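You operate a simulated robot arm through the tools that you are given. There is no shell and no other tool. Be economical: measure what you need, move in short steps, check, and stop when the job is done.

You run a simulated robot arm. Do the job below in one go: nothing can be reset, and whatever is moved stays where it is left.

Task
Pour one dose of mix into the sample mould and start the cure.
Fine: swing the mould arm back over its drip tray, slide the lid shut and clamp it before you press CURE; spill nothing. Where these are worked on the way, their far stop is far enough and under half their travel is too little: mould arm.

The check looks at the end state, three seconds after you hand in, the way a careful person would. Anything else that was tipped, shoved, dropped, spilled or broken makes it a failure. A push-on lid holds only when it is set on centred and level and pressed home; a screw cap is set on level and turned clockwise until tight.

Robot
A 7-joint arm with a fingered hand, fixed in place. Base frame: the origin is at the foot of the arm, x ahead of it, y to its left, z up. Lengths are in mm, angles in rad, forces in N, time in s.
Its first joint turns from -2.897 to 2.897 rad. Payload 4 kg.
Tool frame: the origin (TCP) lies between the finger pads and is the grasp point; the fingertips stand 30 mm ahead of it; z points along the fingers, y is the line along which they close. Largest opening 104 mm; the body of the gripper starts 35 mm behind the TCP. The gripper is a hand of 4 fingers: y runs from the thumb to the fingers, the wrist lies at [-15, -113, -190] in the tool frame, and closing takes about 1.5 s.
Orientation is that of the tool frame in the base frame, as [roll, pitch, yaw] about the fixed x, y, z axes, in that order (R = Rz(yaw) Ry(pitch) Rx(roll)). With the fingers straight down and the wrist toward the robot, the tool's x, y and z point along [0, 1, 0], [1, 0, 0] and [0, 0, -1] of the base frame.

Tools
- The arm moves only by the tool servo_tool. Its arguments are lists of equal length, an entry for each row: "delta_pos": the shift along the tool's x, y, z in mm, a list of three; "turn": the turn, a rotation vector about the tool's x, y, z in rad, a list of three. In form: {"delta_pos": [[tx, ty, tz], ...], "turn": [[rx, ry, rz], ...]}. A call has 1 to 8 rows; each row shifts and turns the commanded pose from where the row before left it, along the tool's axes as they then stand. "fingers" is the closure, from 0 (fully open) to 1 (shut), set as the call begins (left out, the last holds). Rows are played at 5 a second. More than 50 mm and 0.15 rad between two rows, or a gripper value outside its range, and nothing of the call is played. A pose out of reach is approached as far as the arm can. The call stops where the force on the tool passes 40 N (or 10 N more than at its start, if that is more) or the arm is blocked; 0.2 s more then pass. Each finger travels about 153 mm/s and halts on what it meets, pressing with about 30 N; the grip force reading is that of the motor and also rises with nothing between the fingers. The clock runs only during rows and for 0.2 s after the last one: add rows that do not move to give the fingers time. The reply holds the time, the measured pose of the TCP, the force on the tool along the base axes, the opening and the grip force, in the units named above and with some noise, with the torque about the TCP (base axes, N m) and any sound that the robot's microphone picked up.
- Cameras (640 x 400 px; columns grow to the right, rows downward): "scene" is fixed at [401.1, 499.5, 1453.9]; the picture's right is [-0.99, -0.17, 0.00], its down [-0.10, 0.55, -0.83] and it looks along [0.14, -0.81, -0.56] (base axes); focal length 309 px, centre (320, 200). "wrist" rides on the gripper at [61, -92, -130] in the tool frame; the picture's right is [-0.81, 0.27, -0.52], its down [-0.53, -0.71, 0.46] and it looks along [-0.24, 0.65, 0.72] (tool axes); focal length 275 px, centre (320, 200).
- camera(camera): a new picture of that camera. It takes no simulated time.
- set_grasp(shape): the hand has 4 fingers and takes this shape, open, in about a second: jaw (thumb against the fingers, like two jaws); tri (thumb and two fingers); tip (a fingertip pinch); poke (one finger out to press); point (the index stretched); flat (the hand flat); cup (the hand cupped); fist (a fist). The gripper value then closes the fingers along that shape, each until it touches; the sizes above hold for jaw. It gives what a move gives, with no picture.
- locate(camera, pixels): for up to 12 pixels [column, row] of the newest picture of that camera ("zoom" is the newest enlarged one), the place [x, y, z] in the base frame of the surface seen there, good to about 2 mm, but the place of the scene camera against the robot may be out by one fixed shift of up to 18 mm in any direction. It takes no simulated time.
- close_up(camera, box): a new picture of the part [left, top, right, bottom] of that camera's present view, enlarged. It takes no simulated time.
- job_done(): hands the job in; it is judged then, once.

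Work in short steps. Measure before you move; look again where a grasp or a placing could have gone wrong, and mend it. You have 80 turns and 46 pictures in all, those below and enlarged ones among them. Open the gripper and draw the arm clear of the work before you hand the job in, unless the task says otherwise; then end with one line.

The tools are called after ">>>" as a command line: name --argument value ..., lists and objects as JSON in quotes. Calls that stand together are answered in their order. servo_tool: Moves the arm, as the interface text tells. Its arguments: {"type":"object","properties":{"delta_pos":{"type":"array"},"turn":{"type":"array"},"fingers":{"type":"number"}},"required":["delta_pos","turn"]} The other tools are called the same way: set_grasp (shape) gives the hand a shape; camera (camera) takes a picture; locate (camera, pixels) gives the place of the surface under pixels of a picture; close_up (camera, box) takes an enlarged picture of a part of a camera's view; job_done () hands the job in.

At the start:

```text
time: 0.0
position: [410.4, -310.4, 1231.3]
orientation: [3.141, -0.002, 1.571]
ft_force: [-0.5, 0.2, -0.3]
moment: [-0.01, 0.01, 0.0]
gripper_width: 103.5
finger_force: 0.0
shape: jaw
```

scene: 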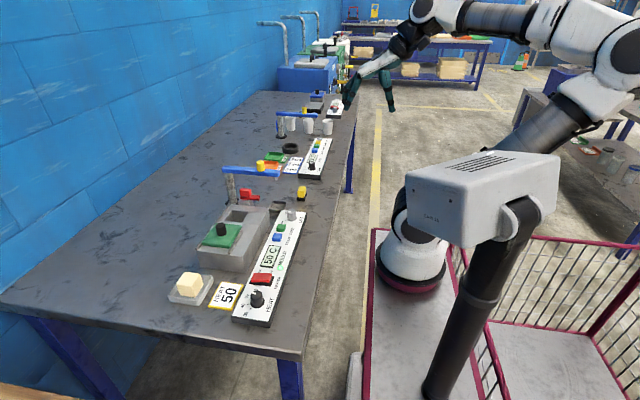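
wrist: 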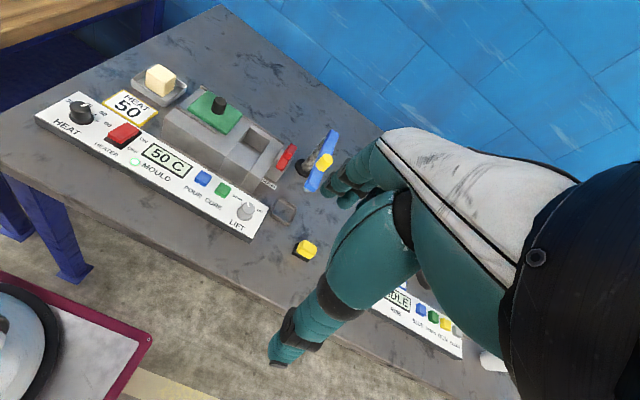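

I see a machine with a panel (HEAT knob, HEATER switch, 50 C, POUR, CURE, LIFT), a mould block with a green lid, a red clamp and a blue swing arm. I take close-ups to read them.

>>> close_up --camera "scene" --box '[160, 150, 340, 330]'

>>> close_up --camera "wrist" --box '[30, 50, 350, 270]'

>>> close_up --camera "scene" --box '[230, 80, 350, 180]'

```text
2.22 times, centred on (250, 240) of scene
```

zoom: 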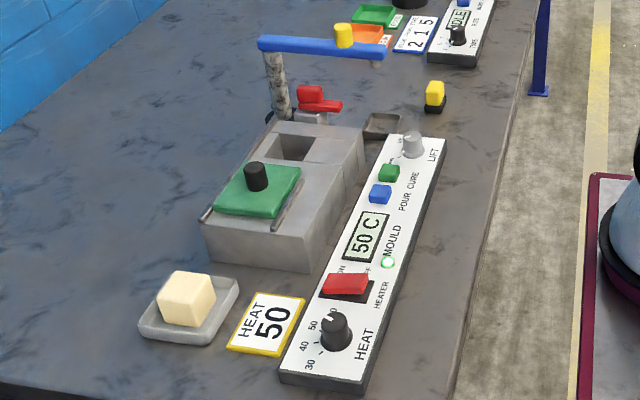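

```text
1.82 times, centred on (190, 160) of wrist
```

zoom: 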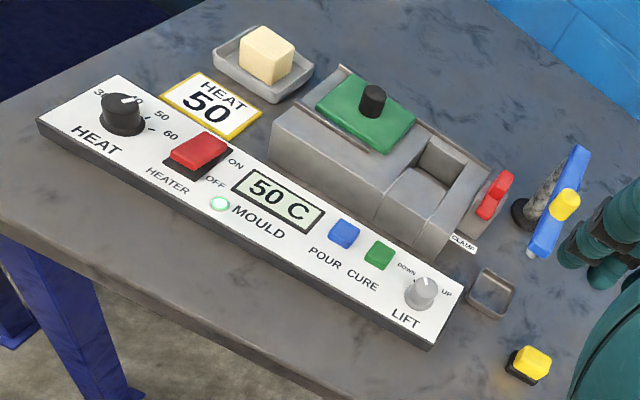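

```text
4.00 times, centred on (290, 130) of scene
```

zoom: 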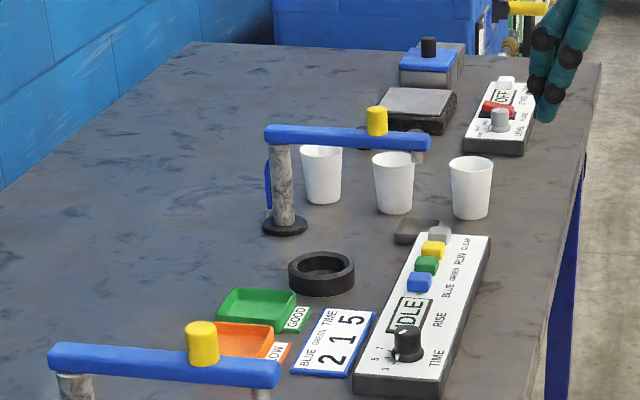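

Mapping the parts with the wrist camera picture (accurate against the robot) and the scene picture for comparison.

>>> locate --camera "wrist" --pixels '[[219, 101], [212, 122], [254, 130], [246, 150], [285, 156], [326, 162], [331, 138], [312, 186], [203, 178], [223, 189], [246, 207], [272, 210]]'

>>> locate --camera "scene" --pixels '[[222, 228], [243, 213], [235, 222], [248, 194], [258, 165], [230, 170], [267, 168], [277, 238], [281, 227], [291, 213], [267, 214], [302, 190]]'

>>> locate --camera "wrist" --pixels '[[307, 248], [284, 208], [130, 128], [85, 112], [250, 190], [275, 165], [193, 112], [230, 112], [320, 175], [240, 240], [308, 170], [268, 184]]'

```text
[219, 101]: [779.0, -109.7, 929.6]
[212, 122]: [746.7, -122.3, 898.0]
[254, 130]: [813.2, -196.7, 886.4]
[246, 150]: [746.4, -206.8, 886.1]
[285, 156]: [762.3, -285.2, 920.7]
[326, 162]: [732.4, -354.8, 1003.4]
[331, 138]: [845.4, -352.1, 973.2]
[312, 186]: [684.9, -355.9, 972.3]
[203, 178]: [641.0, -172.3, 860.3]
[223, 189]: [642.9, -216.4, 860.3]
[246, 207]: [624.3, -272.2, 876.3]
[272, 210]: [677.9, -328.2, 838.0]
```

```text
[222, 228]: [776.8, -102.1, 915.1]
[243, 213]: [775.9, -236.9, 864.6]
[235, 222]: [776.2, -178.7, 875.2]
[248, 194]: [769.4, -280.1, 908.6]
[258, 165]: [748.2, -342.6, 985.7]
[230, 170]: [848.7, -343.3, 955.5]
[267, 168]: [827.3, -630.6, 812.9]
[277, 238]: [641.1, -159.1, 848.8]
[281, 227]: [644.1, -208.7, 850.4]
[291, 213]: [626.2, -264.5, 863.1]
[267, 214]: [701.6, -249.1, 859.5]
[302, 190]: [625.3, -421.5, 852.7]
```

```text
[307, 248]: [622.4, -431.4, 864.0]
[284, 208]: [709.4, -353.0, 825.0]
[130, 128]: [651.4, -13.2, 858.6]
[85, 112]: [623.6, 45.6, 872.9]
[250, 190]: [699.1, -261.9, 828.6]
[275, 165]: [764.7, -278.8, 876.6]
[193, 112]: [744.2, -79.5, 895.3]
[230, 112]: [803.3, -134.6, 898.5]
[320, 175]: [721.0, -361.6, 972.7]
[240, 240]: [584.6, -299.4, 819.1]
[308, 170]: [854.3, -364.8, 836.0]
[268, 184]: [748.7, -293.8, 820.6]
```

Scale is clear: arm over the drip tray at y≈-353, with its pivot at (845,-353) and yellow knob at (735,-355,1003). Move closer for detailed views of the knobs and switch states.

>>> servo_tool --delta_pos '[[37, 20, 25], [37, 20, 25], [37, 20, 25], [37, 20, 25], [0, 0, 0]]' --turn '[[0, 0, 0], [0, 0, 0], [0, 0, 0], [0, 0, 0], [0, 0, 0]]'

>>> camera --camera "wrist"

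```text
time: 1.2
position: [491.1, -161.4, 1129.9]
orientation: [3.141, -0.001, 1.568]
ft_force: [-0.4, 0.0, -0.3]
moment: [0.02, 0.0, -0.01]
gripper_width: 103.6
finger_force: 0.0
shape: jaw
```

```text
40 pictures are left
```

wrist: 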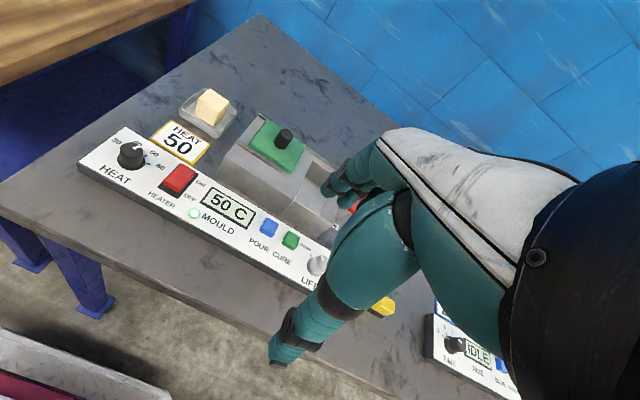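

>>> close_up --camera "wrist" --box '[80, 110, 240, 210]'

>>> close_up --camera "wrist" --box '[200, 110, 360, 280]'

>>> close_up --camera "scene" --box '[240, 200, 320, 250]'

```text
4.00 times, centred on (160, 160) of wrist
```

zoom: 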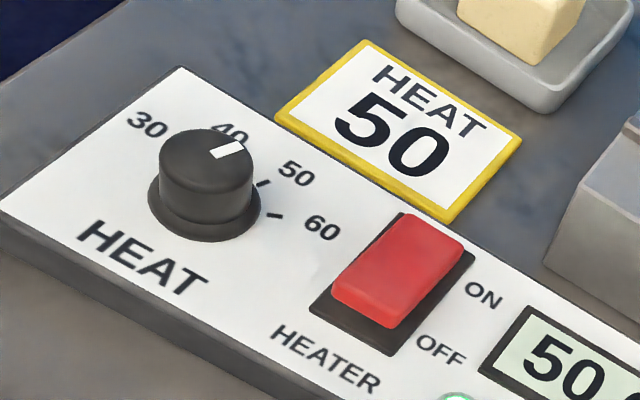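

```text
2.35 times, centred on (280, 195) of wrist
```

zoom: 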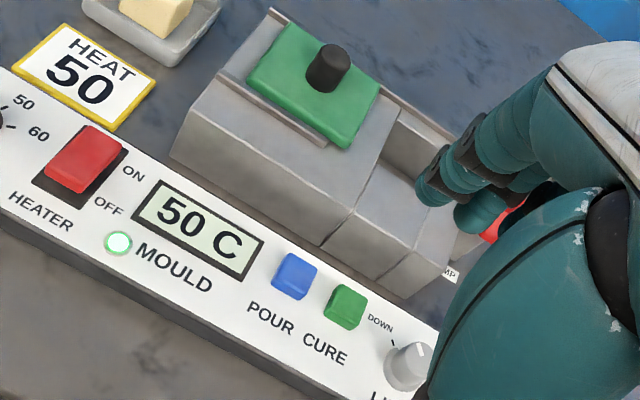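

```text
8.00 times, centred on (280, 225) of scene
```

zoom: 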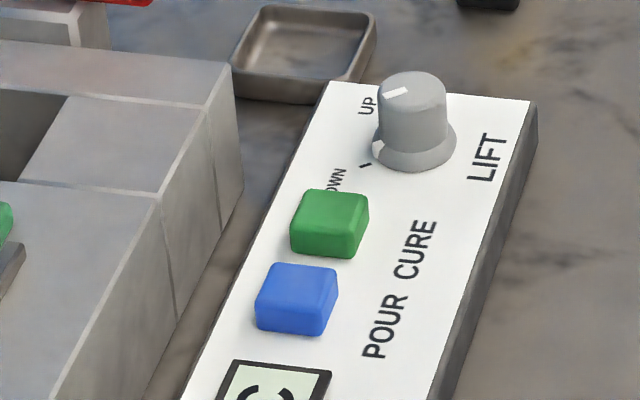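

The heat pointer lines up with the 50 tick, and LIFT points to UP. I check the rocker's tilt and measure buttons more finely.

>>> close_up --camera "wrist" --box '[150, 155, 330, 280]'

>>> locate --camera "wrist" --pixels '[[187, 172], [170, 187], [180, 178], [269, 226], [290, 240], [317, 264], [285, 131], [266, 138], [253, 146], [291, 165], [272, 122], [303, 148]]'

```text
3.20 times, centred on (240, 218) of wrist
```

zoom: 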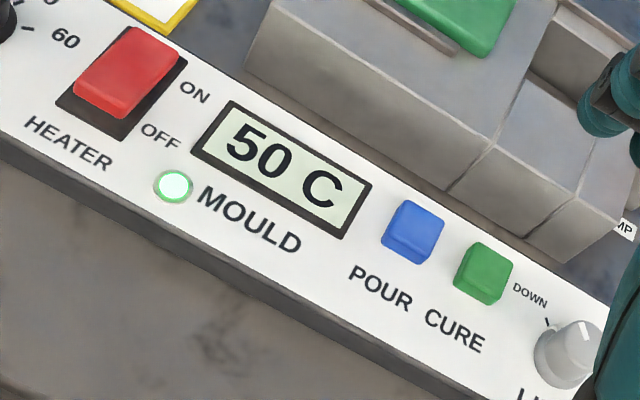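

```text
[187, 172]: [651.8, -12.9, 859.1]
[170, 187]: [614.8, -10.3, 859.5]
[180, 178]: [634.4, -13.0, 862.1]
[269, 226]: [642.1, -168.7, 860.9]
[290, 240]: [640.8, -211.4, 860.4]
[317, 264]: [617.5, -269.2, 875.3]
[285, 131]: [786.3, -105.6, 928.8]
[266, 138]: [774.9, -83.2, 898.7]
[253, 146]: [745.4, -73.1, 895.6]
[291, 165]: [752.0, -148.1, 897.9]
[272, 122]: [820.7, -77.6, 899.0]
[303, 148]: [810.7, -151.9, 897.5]
```

Everything is at temperature (display 50 C, green lamp). Now I move above the yellow knob of the mould arm, staying high, and look.

>>> servo_tool --delta_pos '[[-27.7, 34.6, 3], [-27.7, 34.6, 3], [-27.7, 34.6, 3], [-27.7, 34.6, 3], [-27.7, 34.6, 3], [-27.7, 34.6, 3], [-27.7, 34.6, 3], [0, 0, 0]]' --turn '[[0, 0, 0], [0, 0, 0], [0, 0, 0], [0, 0, 0], [0, 0, 0], [0, 0, 0], [0, 0, 0], [0, 0, 0]]'

>>> camera --camera "wrist"

>>> close_up --camera "scene" --box '[180, 100, 340, 240]'

```text
time: 3.0
position: [732.7, -356.8, 1110.5]
orientation: [3.14, -0.002, 1.57]
ft_force: [-0.2, 0.0, -0.4]
moment: [0.02, 0.01, 0.0]
gripper_width: 103.7
finger_force: 0.0
shape: jaw
```

```text
35 pictures are left
```

wrist: 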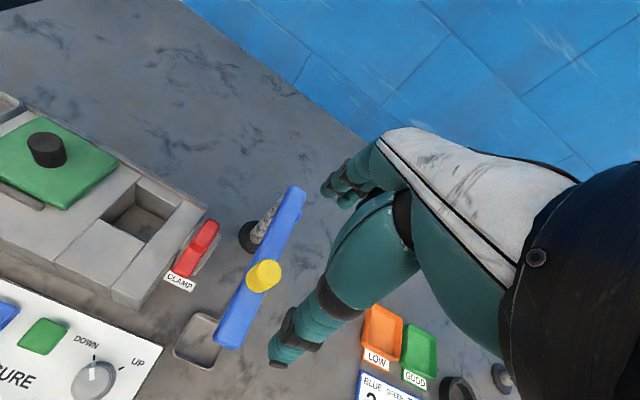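

```text
2.86 times, centred on (260, 170) of scene
```

zoom: 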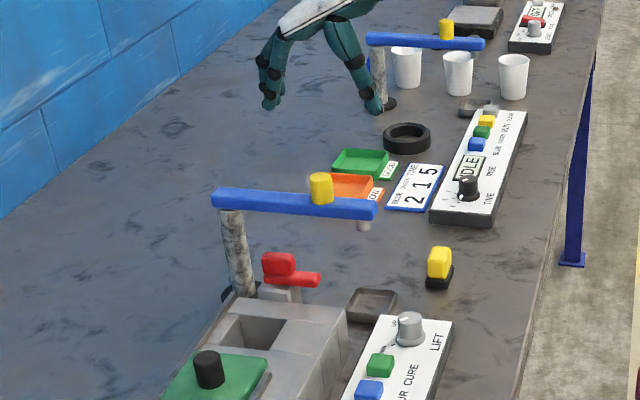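

The LIFT pointer may actually be at DOWN; close-up to check and locate arm geometry (nozzle height, clamp height).

>>> close_up --camera "wrist" --box '[60, 170, 310, 400]'

>>> locate --camera "wrist" --pixels '[[265, 270], [262, 283], [296, 190], [297, 215], [222, 340], [232, 320], [205, 235], [190, 262], [202, 340], [130, 220], [156, 227], [110, 255]]'

>>> locate --camera "scene" --pixels '[[286, 179], [283, 174], [272, 163], [260, 173], [263, 196], [268, 198], [257, 192], [241, 206], [242, 171]]'

```text
1.74 times, centred on (185, 285) of wrist
```

zoom: 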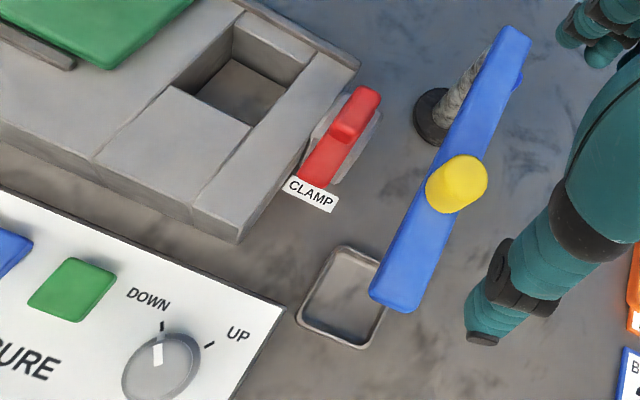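

```text
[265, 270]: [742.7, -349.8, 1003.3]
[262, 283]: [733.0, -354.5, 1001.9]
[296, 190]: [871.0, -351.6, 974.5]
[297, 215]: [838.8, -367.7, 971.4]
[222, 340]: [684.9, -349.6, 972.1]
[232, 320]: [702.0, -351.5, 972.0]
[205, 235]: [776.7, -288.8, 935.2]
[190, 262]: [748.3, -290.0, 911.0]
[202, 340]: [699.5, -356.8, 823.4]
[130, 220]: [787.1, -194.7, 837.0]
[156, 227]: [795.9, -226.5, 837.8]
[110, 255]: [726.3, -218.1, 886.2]
```

```text
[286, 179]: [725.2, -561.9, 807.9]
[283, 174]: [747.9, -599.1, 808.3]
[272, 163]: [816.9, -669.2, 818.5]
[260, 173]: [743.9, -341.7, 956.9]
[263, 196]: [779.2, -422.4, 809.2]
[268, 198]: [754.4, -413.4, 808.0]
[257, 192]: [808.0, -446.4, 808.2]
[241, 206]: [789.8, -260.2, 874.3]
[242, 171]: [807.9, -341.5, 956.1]
```

>>> locate --camera "scene" --pixels '[[275, 177], [275, 178], [275, 179], [275, 180], [274, 178], [276, 178], [274, 172], [274, 175]]'

>>> close_up --camera "scene" --box '[225, 150, 305, 200]'

```text
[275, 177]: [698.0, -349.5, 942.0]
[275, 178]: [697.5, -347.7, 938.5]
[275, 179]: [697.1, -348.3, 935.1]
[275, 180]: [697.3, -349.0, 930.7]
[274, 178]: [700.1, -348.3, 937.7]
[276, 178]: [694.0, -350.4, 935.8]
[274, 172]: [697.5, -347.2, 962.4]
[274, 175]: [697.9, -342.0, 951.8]
```

```text
8.00 times, centred on (265, 175) of scene
```

zoom: 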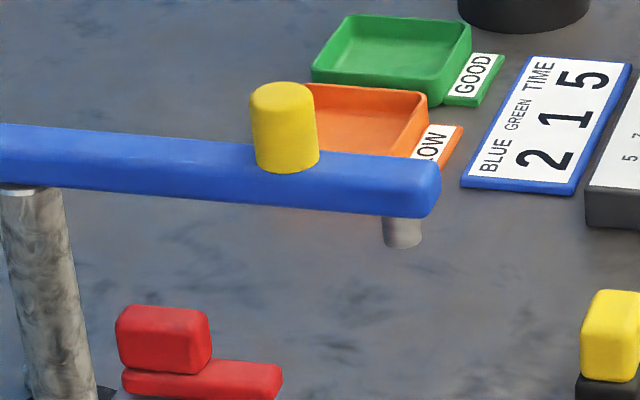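

Nozzle bottom (~942) clears the mould top (887) and clamp handle (935), LIFT is DOWN and stays. The knob is centred about (738,-352), 972–1003 high; I descend around it.

>>> servo_tool --delta_pos '[[5, 5, 40], [0, 0, 40], [0, 0, 21], [0, 0, 0]]' --turn '[[0, 0, 0], [0, 0, 0], [0, 0, 0], [0, 0, 0]]'

>>> servo_tool --delta_pos '[[0, 0, 0], [0, 0, 0], [0, 0, 0], [0, 0, 0], [0, 0, 0], [0, 0, 0], [0, 0, 0], [0, 0, 0]]' --turn '[[0, 0, 0], [0, 0, 0], [0, 0, 0], [0, 0, 0], [0, 0, 0], [0, 0, 0], [0, 0, 0], [0, 0, 0]]' --fingers 1

>>> close_up --camera "scene" --box '[200, 120, 320, 220]'

```text
time: 4.0
position: [738.4, -350.4, 1009.0]
orientation: [3.141, 0.001, 1.57]
ft_force: [0.3, -0.4, -0.4]
moment: [-0.02, 0.0, -0.01]
gripper_width: 104.0
finger_force: 0.1
shape: jaw
```

```text
time: 5.8
position: [737.9, -350.8, 1008.4]
orientation: [3.142, -0.001, 1.571]
ft_force: [-6.7, 2.1, -4.3]
moment: [0.05, 0.12, 0.06]
gripper_width: 16.9
finger_force: 30.0
shape: jaw
```

```text
4.00 times, centred on (260, 170) of scene
```

zoom: 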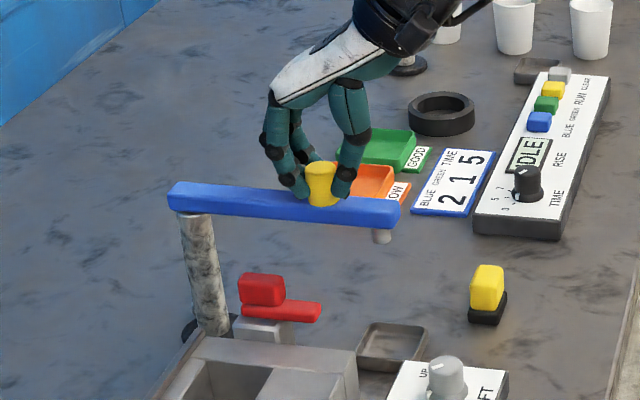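

Gripped (width 16.9). I swing along an arc around pivot (850,-352) toward the mould, turning the hand with it, first half.

>>> servo_tool --delta_pos '[[14.5, 0.95, 0], [14.5, 0.95, 0], [14.5, 0.95, 0], [14.5, 0.95, 0], [0, 0, 0]]' --turn '[[0, 0, 0.13], [0, 0, 0.13], [0, 0, 0.13], [0, 0, 0.13], [0, 0, 0]]'

>>> close_up --camera "scene" --box '[180, 120, 320, 240]'

```text
time: 7.0
position: [752.7, -296.1, 1008.9]
orientation: [-3.141, 0.001, 1.051]
ft_force: [-3.7, 2.9, -3.8]
moment: [0.03, 0.05, 0.06]
gripper_width: 17.2
finger_force: 30.0
shape: jaw
```

```text
3.33 times, centred on (250, 180) of scene
```

zoom: 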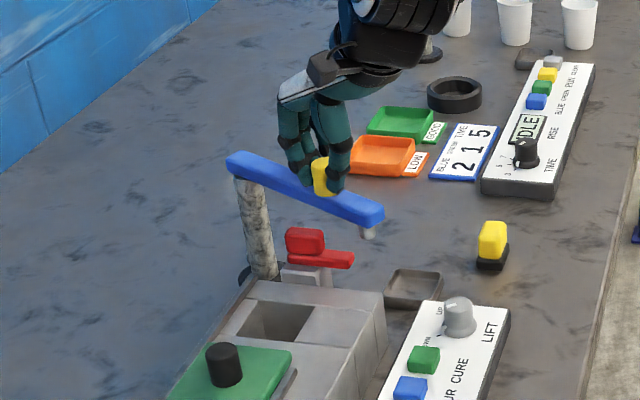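

The arm follows. Continue to ~1.04 rad.

>>> servo_tool --delta_pos '[[14.5, 0.95, 0], [14.5, 0.95, 0], [14.5, 0.95, 0], [14.5, 0.95, 0], [0, 0, 0]]' --turn '[[0, 0, 0.13], [0, 0, 0.13], [0, 0, 0.13], [0, 0, 0.13], [0, 0, 0]]'

>>> close_up --camera "scene" --box '[180, 130, 320, 250]'

>>> camera --camera "wrist"

```text
time: 8.2
position: [793.1, -255.2, 1008.8]
orientation: [-3.14, -0.001, 0.528]
ft_force: [-9.5, 13.8, -5.9]
moment: [0.36, 0.24, -0.08]
gripper_width: 15.3
finger_force: 29.9
shape: jaw
```

```text
3.33 times, centred on (250, 190) of scene
```

zoom: 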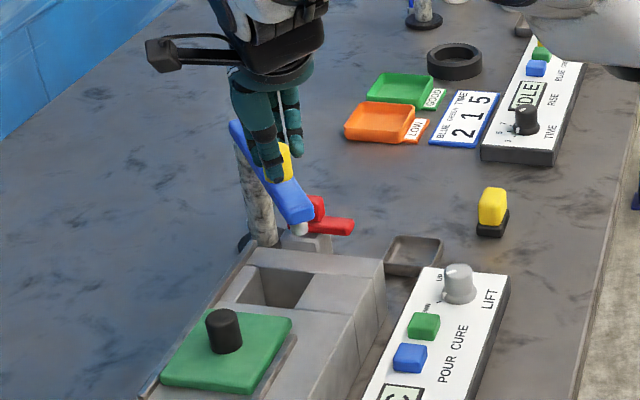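

```text
28 pictures are left
```

wrist: 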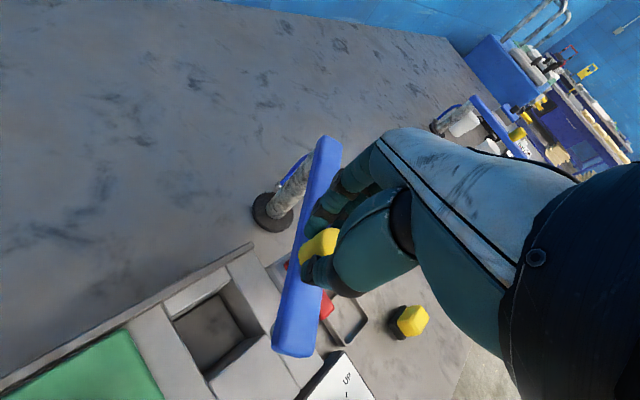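

Force grew to ~17 N; measure where the arm really is.

>>> locate --camera "wrist" --pixels '[[325, 150], [310, 220], [295, 330], [290, 345], [318, 243], [228, 280], [185, 322], [250, 330], [210, 385], [270, 215], [213, 330]]'

```text
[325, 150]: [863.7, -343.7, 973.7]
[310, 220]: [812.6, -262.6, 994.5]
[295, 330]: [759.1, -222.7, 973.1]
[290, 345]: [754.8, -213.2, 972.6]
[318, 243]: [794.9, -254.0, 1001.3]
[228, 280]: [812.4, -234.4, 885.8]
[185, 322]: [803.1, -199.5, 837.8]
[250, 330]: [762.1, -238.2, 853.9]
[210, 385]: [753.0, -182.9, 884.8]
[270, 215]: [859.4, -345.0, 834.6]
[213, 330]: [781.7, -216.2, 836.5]
```

The arm is at ~54°, the cavity centre (~783,-213) needs ~64°. Continue a bit further.

>>> servo_tool --delta_pos '[[14.5, 0.95, 0], [10, 0.7, 0], [0, 0, 0]]' --turn '[[0, 0, 0.13], [0, 0, 0.09], [0, 0, 0]]'

>>> camera --camera "wrist"

```text
time: 9.0
position: [813.8, -243.4, 1009.2]
orientation: [3.141, -0.001, 0.31]
ft_force: [-13.4, 19.9, -2.4]
moment: [0.53, 0.35, -0.17]
gripper_width: 14.3
finger_force: 30.1
shape: jaw
```

```text
27 pictures are left
```

wrist: 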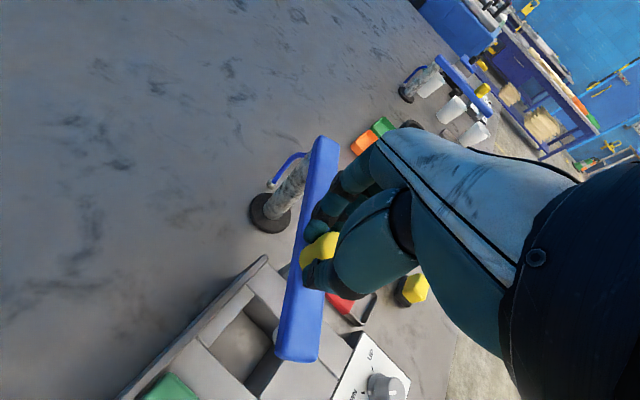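

>>> locate --camera "wrist" --pixels '[[325, 145], [315, 240], [298, 350], [310, 300], [262, 318], [208, 350], [275, 355], [230, 340], [268, 215], [296, 240]]'

```text
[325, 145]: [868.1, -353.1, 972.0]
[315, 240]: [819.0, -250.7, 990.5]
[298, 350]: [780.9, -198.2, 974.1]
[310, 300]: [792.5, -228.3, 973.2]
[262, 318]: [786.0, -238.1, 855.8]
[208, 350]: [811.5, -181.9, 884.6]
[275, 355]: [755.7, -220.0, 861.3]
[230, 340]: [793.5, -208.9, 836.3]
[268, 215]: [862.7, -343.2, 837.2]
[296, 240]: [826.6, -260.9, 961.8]
```

The nozzle is now about (787,-211), over the cavity centre (~785,-210). Release, rise and look.

>>> servo_tool --delta_pos '[[0, 0, 0], [0, 0, 0], [0, 0, 0], [0, 0, 0], [0, 0, 0], [0, 0, 0], [0, 0, 0], [0, 0, 0]]' --turn '[[0, 0, 0], [0, 0, 0], [0, 0, 0], [0, 0, 0], [0, 0, 0], [0, 0, 0], [0, 0, 0], [0, 0, 0]]' --fingers 0

>>> servo_tool --delta_pos '[[0, 0, -40], [0, 0, -40], [0, 0, -20], [0, 0, 0]]' --turn '[[0, 0, 0], [0, 0, 0], [0, 0, 0], [0, 0, 0]]'

>>> close_up --camera "scene" --box '[190, 150, 310, 250]'

>>> camera --camera "wrist"

```text
time: 10.8
position: [814.0, -246.0, 1009.6]
orientation: [3.141, 0.0, 0.31]
ft_force: [0.1, -0.6, 0.0]
moment: [0.02, 0.01, 0.02]
gripper_width: 103.9
finger_force: 0.1
shape: jaw
```

```text
time: 11.8
position: [815.8, -245.3, 1110.7]
orientation: [-3.142, 0.001, 0.311]
ft_force: [-0.5, 0.6, 0.4]
moment: [0.0, -0.04, -0.01]
gripper_width: 104.0
finger_force: 0.0
shape: jaw
```

```text
4.00 times, centred on (250, 200) of scene
```

zoom: 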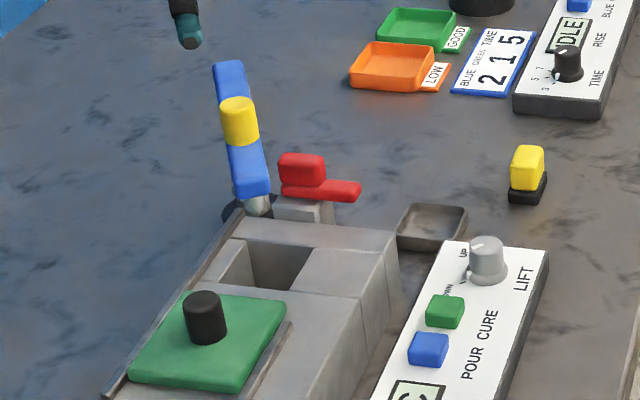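

```text
25 pictures are left
```

wrist: 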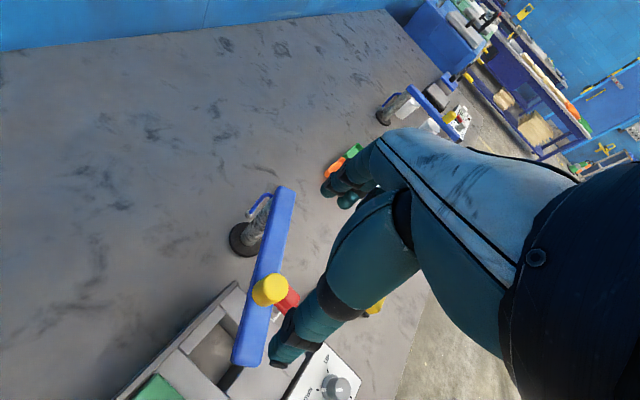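

>>> locate --camera "wrist" --pixels '[[284, 192], [265, 263], [268, 286], [248, 350], [236, 361], [262, 361], [280, 225], [190, 350], [222, 318], [213, 384]]'

>>> locate --camera "scene" --pixels '[[255, 247], [248, 209], [237, 222], [246, 223], [268, 212], [250, 201], [256, 202], [249, 193], [253, 195], [258, 197], [254, 202], [262, 221]]'

```text
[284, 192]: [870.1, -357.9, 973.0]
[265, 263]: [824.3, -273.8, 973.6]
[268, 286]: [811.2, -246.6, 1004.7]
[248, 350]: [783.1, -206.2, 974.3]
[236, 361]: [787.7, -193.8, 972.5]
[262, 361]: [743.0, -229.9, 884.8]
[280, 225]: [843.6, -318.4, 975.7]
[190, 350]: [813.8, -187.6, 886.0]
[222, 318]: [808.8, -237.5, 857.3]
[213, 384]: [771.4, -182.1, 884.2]
```

```text
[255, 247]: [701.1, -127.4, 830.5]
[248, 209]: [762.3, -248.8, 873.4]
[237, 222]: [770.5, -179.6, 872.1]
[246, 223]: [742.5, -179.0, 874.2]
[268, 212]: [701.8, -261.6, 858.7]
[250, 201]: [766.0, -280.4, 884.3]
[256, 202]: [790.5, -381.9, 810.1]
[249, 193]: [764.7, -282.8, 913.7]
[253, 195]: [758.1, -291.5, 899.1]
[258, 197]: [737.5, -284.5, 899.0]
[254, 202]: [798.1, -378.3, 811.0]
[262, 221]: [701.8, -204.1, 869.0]
```

Measure the cavity rim in the scene picture to compare with the nozzle at about (791,-208).

>>> close_up --camera "scene" --box '[215, 185, 279, 235]'

>>> locate --camera "zoom" --pixels '[[180, 240], [370, 270], [330, 360], [195, 355], [270, 255], [250, 380], [200, 210], [250, 165], [270, 175], [280, 215]]'

```text
8.00 times, centred on (247, 210) of scene
```

zoom: 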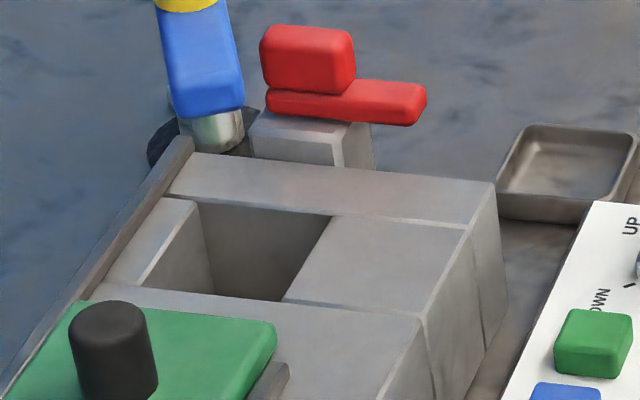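

```text
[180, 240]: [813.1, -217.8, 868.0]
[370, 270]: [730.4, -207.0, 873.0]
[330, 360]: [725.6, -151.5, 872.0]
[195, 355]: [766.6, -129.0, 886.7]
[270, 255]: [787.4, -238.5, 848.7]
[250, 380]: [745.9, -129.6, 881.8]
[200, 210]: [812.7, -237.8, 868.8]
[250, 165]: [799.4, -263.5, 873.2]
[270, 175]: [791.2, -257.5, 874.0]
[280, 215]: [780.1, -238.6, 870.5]
```

>>> locate --camera "zoom" --pixels '[[205, 125], [215, 130], [225, 125], [195, 125], [235, 125], [212, 145], [200, 95], [200, 50], [245, 240], [240, 280], [165, 255], [150, 270]]'

```text
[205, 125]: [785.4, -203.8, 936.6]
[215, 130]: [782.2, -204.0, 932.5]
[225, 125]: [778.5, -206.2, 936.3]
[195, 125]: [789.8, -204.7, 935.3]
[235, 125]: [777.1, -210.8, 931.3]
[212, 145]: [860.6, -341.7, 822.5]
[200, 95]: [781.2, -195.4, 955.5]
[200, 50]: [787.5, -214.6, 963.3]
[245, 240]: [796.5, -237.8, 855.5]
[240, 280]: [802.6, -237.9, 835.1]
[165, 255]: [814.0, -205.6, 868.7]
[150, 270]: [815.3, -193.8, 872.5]
```

The nozzle is well centred over the cavity. Now turn the hand back to its normal yaw, and shape it for poking.

>>> servo_tool --delta_pos '[[0, 0, 0], [0, 0, 0], [0, 0, 0], [0, 0, 0], [0, 0, 0], [0, 0, 0], [0, 0, 0], [0, 0, 0]]' --turn '[[0, 0, -0.145], [0, 0, -0.145], [0, 0, -0.145], [0, 0, -0.145], [0, 0, -0.145], [0, 0, -0.145], [0, 0, -0.145], [0, 0, -0.145]]'

>>> servo_tool --delta_pos '[[0, 0, 0], [18, -44, 0], [18, -44, 0], [18, -44, 0], [18, -44, 0], [0, 0, 0]]' --turn '[[0, 0, -0.1], [0, 0, 0], [0, 0, 0], [0, 0, 0], [0, 0, 0], [0, 0, 0]]'

>>> set_grasp --shape "poke"

>>> camera --camera "wrist"

>>> close_up --camera "scene" --box '[200, 90, 400, 250]'

```text
time: 13.6
position: [815.2, -245.8, 1109.8]
orientation: [3.139, -0.001, 1.472]
ft_force: [-0.1, 0.7, -0.4]
moment: [-0.01, 0.01, 0.04]
gripper_width: 103.7
finger_force: 0.0
shape: jaw
```

```text
time: 15.0
position: [637.6, -171.9, 1108.9]
orientation: [-3.142, 0.0, 1.57]
ft_force: [0.9, 0.8, 0.3]
moment: [-0.01, -0.01, 0.0]
gripper_width: 103.7
finger_force: 0.1
shape: jaw
```

```text
time: 15.9
position: [638.4, -172.1, 1109.4]
orientation: [-3.141, -0.001, 1.571]
ft_force: [0.3, 0.6, 1.0]
moment: [-0.01, 0.0, 0.0]
gripper_width: 0.0
finger_force: 0.0
shape: poke
```

```text
23 pictures are left
```

wrist: 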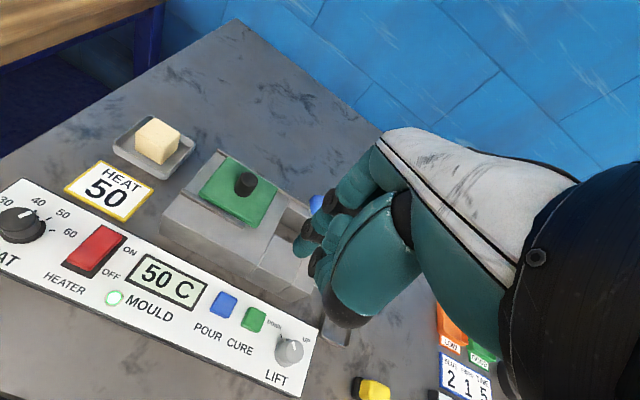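

```text
2.50 times, centred on (300, 170) of scene
```

zoom: 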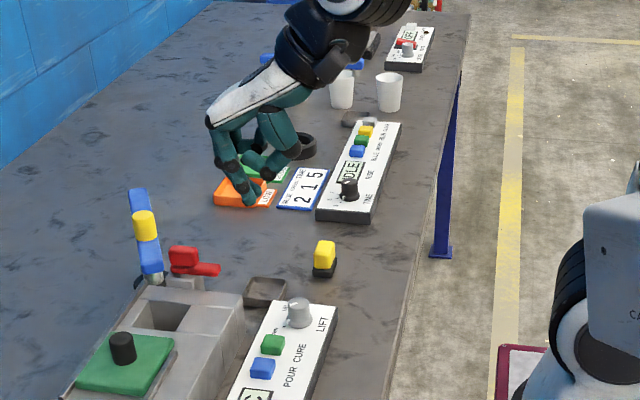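

Locate the fingertip of the poking finger in the scene close-up.

>>> locate --camera "zoom" --pixels '[[250, 195], [245, 185], [252, 199], [255, 190], [264, 172], [272, 165], [285, 150], [240, 178], [262, 369], [271, 344]]'

>>> close_up --camera "scene" --box '[270, 120, 330, 180]'

```text
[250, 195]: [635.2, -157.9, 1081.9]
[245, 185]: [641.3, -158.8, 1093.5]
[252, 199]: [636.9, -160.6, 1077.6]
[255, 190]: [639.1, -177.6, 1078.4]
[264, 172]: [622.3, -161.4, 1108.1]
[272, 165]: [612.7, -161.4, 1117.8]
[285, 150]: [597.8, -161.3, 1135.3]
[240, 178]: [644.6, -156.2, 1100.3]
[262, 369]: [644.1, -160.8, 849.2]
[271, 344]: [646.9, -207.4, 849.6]
```

```text
6.67 times, centred on (300, 150) of scene
```

zoom: 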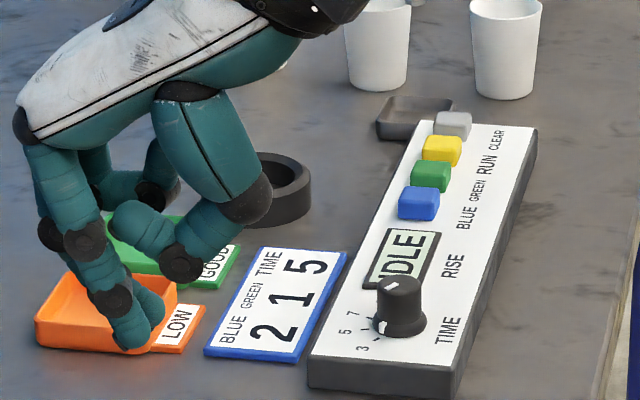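

The poking tip lies about on the TCP axis. Descend above POUR (642,-169, top ≈861), stopping about 15 mm short.

>>> servo_tool --delta_pos '[[5, 4, 40], [0, 0, 40], [0, 0, 40], [0, 0, 40], [0, 0, 35], [0, 0, 0]]' --turn '[[0, 0, 0], [0, 0, 0], [0, 0, 0], [0, 0, 0], [0, 0, 0], [0, 0, 0]]'

>>> close_up --camera "scene" --box '[230, 180, 330, 260]'

```text
time: 17.3
position: [668.1, -179.2, 923.0]
orientation: [-3.14, 0.0, 1.567]
ft_force: [-0.8, 0.2, 0.6]
moment: [0.01, -0.01, 0.02]
gripper_width: 0.4
finger_force: 0.1
shape: poke
out of reach, approached as far as the arm can: row 3, 4, 5
```

```text
5.00 times, centred on (280, 220) of scene
```

zoom: 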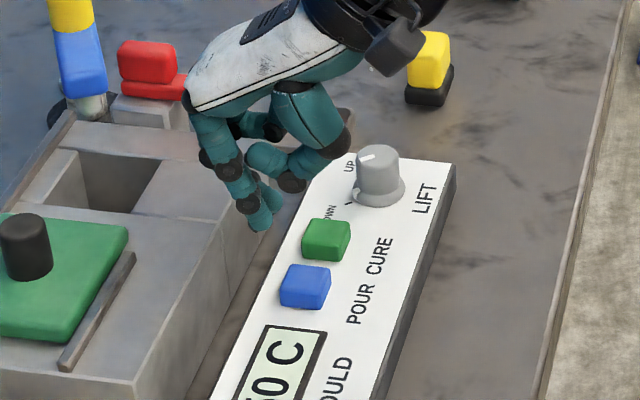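

The straight pose is too close to the base. I raise and yaw the hand 90° so the wrist sits to the -y side, giving the arm more radius.

>>> servo_tool --delta_pos '[[0, 0, -45], [0, 0, -45], [0, 0, 0]]' --turn '[[0, 0, 0], [0, 0, 0], [0, 0, 0]]'

>>> servo_tool --delta_pos '[[0, 0, 0], [0, 0, 0], [0, 0, 0], [0, 0, 0], [0, 0, 0], [0, 0, 0], [0, 0, 0], [0, 0, 0]]' --turn '[[0, 0, -0.145], [0, 0, -0.145], [0, 0, -0.145], [0, 0, -0.145], [0, 0, -0.145], [0, 0, -0.145], [0, 0, -0.145], [0, 0, -0.145]]'

>>> servo_tool --delta_pos '[[0, 0, 0], [0, 0, 0], [0, 0, 0], [0, 0, 0]]' --turn '[[0, 0, -0.14], [0, 0, -0.14], [0, 0, -0.13], [0, 0, 0]]'

>>> close_up --camera "scene" --box '[210, 120, 350, 260]'

```text
time: 18.1
position: [669.5, -175.4, 1013.8]
orientation: [3.141, -0.001, 1.574]
ft_force: [0.0, 0.7, 0.0]
moment: [0.03, 0.01, 0.01]
gripper_width: 0.1
finger_force: 0.1
shape: poke
```

```text
time: 19.9
position: [668.0, -176.4, 1014.7]
orientation: [3.141, 0.001, 2.734]
ft_force: [-0.3, -0.2, 0.6]
moment: [-0.04, 0.01, -0.01]
gripper_width: 0.2
finger_force: 0.1
shape: poke
```

```text
time: 20.9
position: [669.3, -176.9, 1014.7]
orientation: [3.141, -0.001, -3.141]
ft_force: [-0.9, -0.5, 0.0]
moment: [0.02, 0.03, -0.01]
gripper_width: 0.0
finger_force: 0.1
shape: poke
```

```text
2.86 times, centred on (280, 190) of scene
```

zoom: 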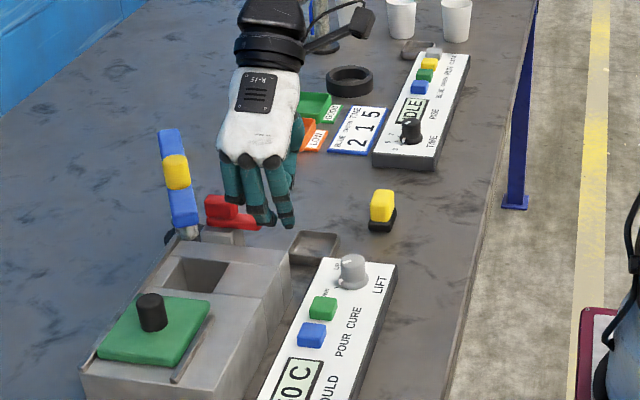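

>>> close_up --camera "scene" --box '[280, 160, 330, 210]'

>>> locate --camera "scene" --pixels '[[308, 198], [309, 196], [306, 197], [300, 197], [303, 196], [310, 199], [277, 237], [281, 228]]'

```text
8.00 times, centred on (305, 185) of scene
```

zoom: 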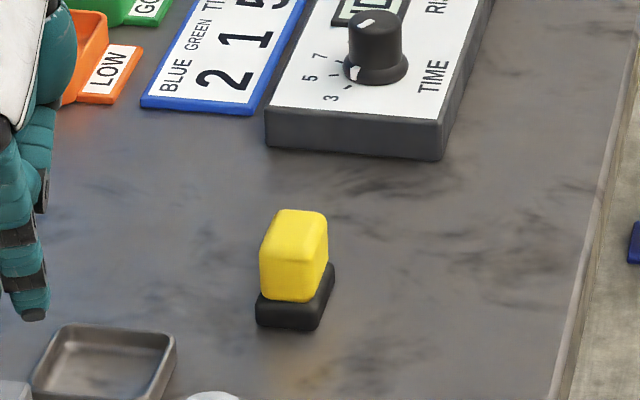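

```text
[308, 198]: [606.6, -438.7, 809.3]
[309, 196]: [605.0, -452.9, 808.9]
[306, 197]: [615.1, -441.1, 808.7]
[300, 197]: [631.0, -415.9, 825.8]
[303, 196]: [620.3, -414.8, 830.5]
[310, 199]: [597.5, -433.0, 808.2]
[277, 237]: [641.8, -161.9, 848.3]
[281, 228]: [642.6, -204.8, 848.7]
```

>>> locate --camera "scene" --pixels '[[283, 199], [282, 198], [269, 198], [270, 197], [269, 197], [268, 195], [263, 198], [261, 197], [258, 197], [254, 190]]'

>>> close_up --camera "scene" --box '[240, 160, 290, 210]'

```text
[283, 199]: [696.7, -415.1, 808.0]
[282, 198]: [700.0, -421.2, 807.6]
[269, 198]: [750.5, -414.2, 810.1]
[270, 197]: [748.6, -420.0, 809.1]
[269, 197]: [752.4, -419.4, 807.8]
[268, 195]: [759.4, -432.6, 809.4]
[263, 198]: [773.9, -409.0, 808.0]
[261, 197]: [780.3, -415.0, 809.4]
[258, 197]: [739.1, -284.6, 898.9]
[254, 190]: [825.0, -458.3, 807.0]
```

```text
8.00 times, centred on (265, 185) of scene
```

zoom: 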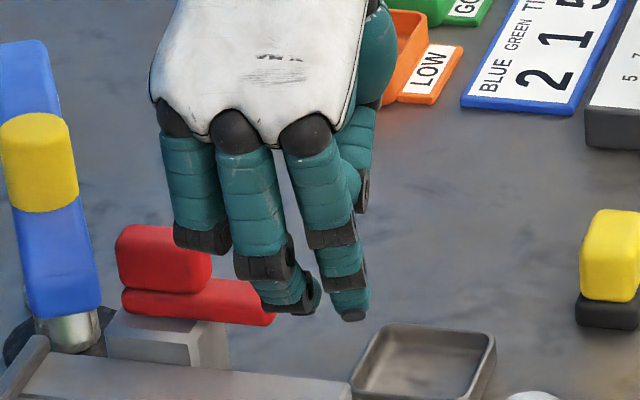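

The scene locate used the old picture; use the zoom instead.

>>> locate --camera "zoom" --pixels '[[350, 316], [350, 295], [345, 270], [335, 225], [305, 300], [280, 300], [365, 180], [275, 265], [200, 240]]'

```text
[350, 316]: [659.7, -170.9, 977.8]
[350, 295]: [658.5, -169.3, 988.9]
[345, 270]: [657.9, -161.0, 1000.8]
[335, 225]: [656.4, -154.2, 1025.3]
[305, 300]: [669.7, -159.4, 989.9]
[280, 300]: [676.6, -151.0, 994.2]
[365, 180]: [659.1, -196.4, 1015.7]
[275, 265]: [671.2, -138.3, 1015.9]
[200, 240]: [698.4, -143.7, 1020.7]
```

Tip in scene frame (660,-174,978); POUR top (643,-161,849). Tool x is now -x, y is +y. Move so the tip is ~15 mm above POUR.

>>> servo_tool --delta_pos '[[17, 13, 30], [0, 0, 40], [0, 0, 42], [0, 0, 0]]' --turn '[[0, 0, 0], [0, 0, 0], [0, 0, 0], [0, 0, 0]]'

>>> close_up --camera "scene" --box '[230, 190, 310, 260]'

```text
time: 21.9
position: [652.3, -162.6, 901.7]
orientation: [3.141, 0.001, 3.141]
ft_force: [0.1, 0.2, 0.4]
moment: [0.01, 0.0, -0.03]
gripper_width: 0.1
finger_force: 0.1
shape: poke
```

```text
5.71 times, centred on (270, 225) of scene
```

zoom: 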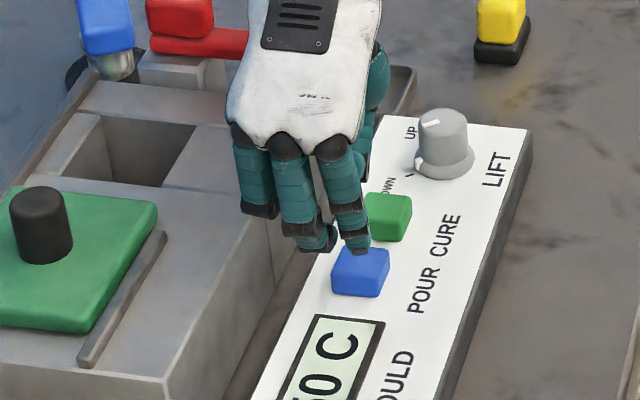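

>>> locate --camera "zoom" --pixels '[[356, 250], [355, 240], [340, 265], [380, 265], [360, 275], [360, 258], [350, 290], [330, 248]]'

```text
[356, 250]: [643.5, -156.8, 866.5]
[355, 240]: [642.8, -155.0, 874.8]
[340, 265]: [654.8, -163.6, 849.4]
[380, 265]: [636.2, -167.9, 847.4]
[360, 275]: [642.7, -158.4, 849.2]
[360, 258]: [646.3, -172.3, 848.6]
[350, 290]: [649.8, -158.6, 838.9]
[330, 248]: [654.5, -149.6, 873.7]
```

Tip is at (643,-161,866), button centre (646,-166,849). Press down gently.

>>> servo_tool --delta_pos '[[-2, -4, 10], [0, 0, 6], [0, 0, 3], [0, 0, 2], [0, 0, 2], [0, 0, 0]]' --turn '[[0, 0, 0], [0, 0, 0], [0, 0, 0], [0, 0, 0], [0, 0, 0], [0, 0, 0]]'

>>> close_up --camera "scene" --box '[220, 185, 300, 260]'

```text
time: 23.3
position: [654.6, -168.0, 880.0]
orientation: [3.14, 0.004, 3.141]
ft_force: [0.1, -3.9, 24.5]
moment: [0.0, 0.12, 0.0]
gripper_width: 0.0
finger_force: 0.1
shape: poke
heard: click
```

```text
5.33 times, centred on (260, 222) of scene
```

zoom: 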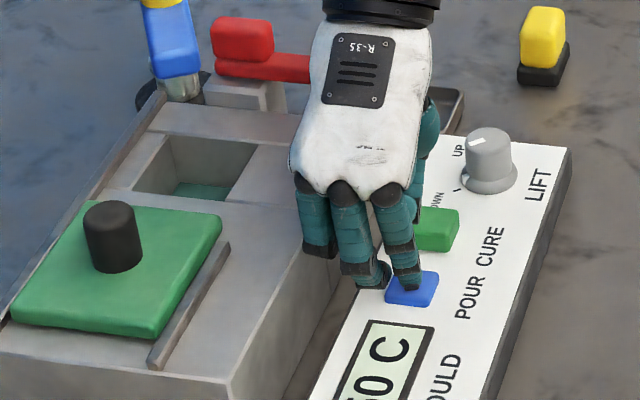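

POUR clicked and the mould cavity now shows mix. Rise, return to jaw shape, move above the knob (812,-247) and yaw to 1.99 so the fingers close along the swing direction.

>>> servo_tool --delta_pos '[[0, 0, -45], [0, 0, -48], [0, 0, -48], [0, 0, -48], [0, 0, -48], [0, 0, 0]]' --turn '[[0, 0, 0], [0, 0, 0], [0, 0, 0], [0, 0, 0], [0, 0, 0], [0, 0, 0]]'

>>> set_grasp --shape "jaw"

>>> servo_tool --delta_pos '[[-39.5, -20, 0], [-39.5, -20, 0], [-39.5, -20, 0], [-39.5, -20, 0], [0, 0, 0]]' --turn '[[0, 0, 0], [0, 0, 0], [0, 0, 0], [0, 0, 0], [0, 0, 0]]'

>>> servo_tool --delta_pos '[[0, 0, 0], [0, 0, 0], [0, 0, 0], [0, 0, 0], [0, 0, 0], [0, 0, 0], [0, 0, 0], [0, 0, 0]]' --turn '[[0, 0, 0.144], [0, 0, 0.144], [0, 0, 0.144], [0, 0, 0.144], [0, 0, 0.144], [0, 0, 0.144], [0, 0, 0.144], [0, 0, 0.144]]'

>>> camera --camera "wrist"

```text
time: 24.7
position: [652.9, -167.1, 1117.4]
orientation: [3.139, 0.0, 3.141]
ft_force: [1.2, 0.4, -0.8]
moment: [-0.01, 0.0, -0.03]
gripper_width: 0.1
finger_force: 0.0
shape: poke
```

```text
time: 25.6
position: [653.5, -166.9, 1115.9]
orientation: [3.14, 0.001, 3.14]
ft_force: [-0.4, 0.6, 0.3]
moment: [-0.01, 0.0, 0.03]
gripper_width: 103.8
finger_force: 0.0
shape: jaw
```

```text
time: 26.8
position: [811.4, -246.9, 1116.8]
orientation: [3.14, 0.0, 3.14]
ft_force: [0.1, 0.4, 0.4]
moment: [0.0, 0.03, -0.04]
gripper_width: 104.2
finger_force: 0.0
shape: jaw
```

```text
time: 28.6
position: [812.8, -248.8, 1116.1]
orientation: [3.14, -0.003, 1.988]
ft_force: [0.4, 0.6, 1.0]
moment: [0.03, 0.01, -0.02]
gripper_width: 103.9
finger_force: 0.1
shape: jaw
```

```text
14 pictures are left
```

wrist: 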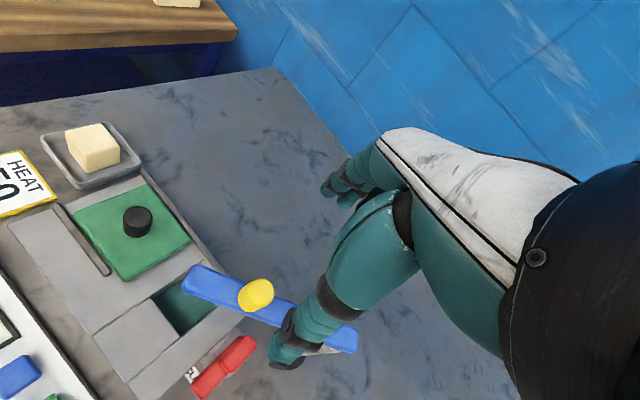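

Mix is in the cavity. Measure knob, lid and clamp from this picture.

>>> locate --camera "wrist" --pixels '[[252, 289], [262, 297], [258, 306], [140, 219], [130, 235], [78, 205], [152, 188], [192, 240], [122, 278], [238, 345], [215, 375], [222, 361]]'

```text
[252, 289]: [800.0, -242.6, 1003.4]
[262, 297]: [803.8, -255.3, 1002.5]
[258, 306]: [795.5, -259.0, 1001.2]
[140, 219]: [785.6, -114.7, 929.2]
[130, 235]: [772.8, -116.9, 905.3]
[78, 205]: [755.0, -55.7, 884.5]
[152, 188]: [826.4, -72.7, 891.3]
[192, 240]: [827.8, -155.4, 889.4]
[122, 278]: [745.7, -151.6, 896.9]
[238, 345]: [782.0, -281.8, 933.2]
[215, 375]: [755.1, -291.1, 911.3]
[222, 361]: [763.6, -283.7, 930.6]
```

Knob centre ≈ (804,-250). Descend around it and grip.

>>> servo_tool --delta_pos '[[2.8, -8.6, 40], [0, 0, 40], [0, 0, 27], [0, 0, 0]]' --turn '[[0, 0, 0], [0, 0, 0], [0, 0, 0], [0, 0, 0]]'

>>> servo_tool --delta_pos '[[0, 0, 0], [0, 0, 0], [0, 0, 0], [0, 0, 0], [0, 0, 0], [0, 0, 0], [0, 0, 0], [0, 0, 0]]' --turn '[[0, 0, 0], [0, 0, 0], [0, 0, 0], [0, 0, 0], [0, 0, 0], [0, 0, 0], [0, 0, 0], [0, 0, 0]]' --fingers 1

```text
time: 29.6
position: [804.6, -249.4, 1008.7]
orientation: [-3.141, 0.0, 1.987]
ft_force: [0.2, 0.0, -0.1]
moment: [0.02, 0.0, -0.02]
gripper_width: 104.0
finger_force: 0.0
shape: jaw
```

```text
time: 31.4
position: [803.9, -250.1, 1008.9]
orientation: [3.142, -0.001, 1.99]
ft_force: [-2.0, 3.0, -4.0]
moment: [0.11, -0.06, 0.04]
gripper_width: 16.6
finger_force: 29.7
shape: jaw
```

Gripped. Swing back over the drip tray, in two parts.

>>> servo_tool --delta_pos '[[-1.8, -14.95, 0], [-1.8, -14.95, 0], [-1.8, -14.95, 0], [-1.8, -14.95, 0], [0, 0, 0]]' --turn '[[0, 0, -0.13], [0, 0, -0.13], [0, 0, -0.13], [0, 0, -0.13], [0, 0, 0]]'

>>> servo_tool --delta_pos '[[-1.8, -14.95, 0], [-1.8, -14.95, 0], [-1.8, -14.95, 0], [-1.8, -14.95, 0], [0, 0, 0]]' --turn '[[0, 0, -0.13], [0, 0, -0.13], [0, 0, -0.13], [0, 0, -0.13], [0, 0, 0]]'

```text
time: 32.6
position: [759.4, -288.6, 1008.0]
orientation: [3.14, 0.0, 2.51]
ft_force: [7.9, -6.3, -0.5]
moment: [-0.1, -0.22, -0.13]
gripper_width: 16.3
finger_force: 30.0
shape: jaw
```

```text
time: 33.8
position: [740.1, -345.1, 1007.5]
orientation: [3.14, -0.001, 3.031]
ft_force: [11.1, -2.5, 4.0]
moment: [0.0, -0.29, -0.18]
gripper_width: 16.6
finger_force: 29.9
shape: jaw
```

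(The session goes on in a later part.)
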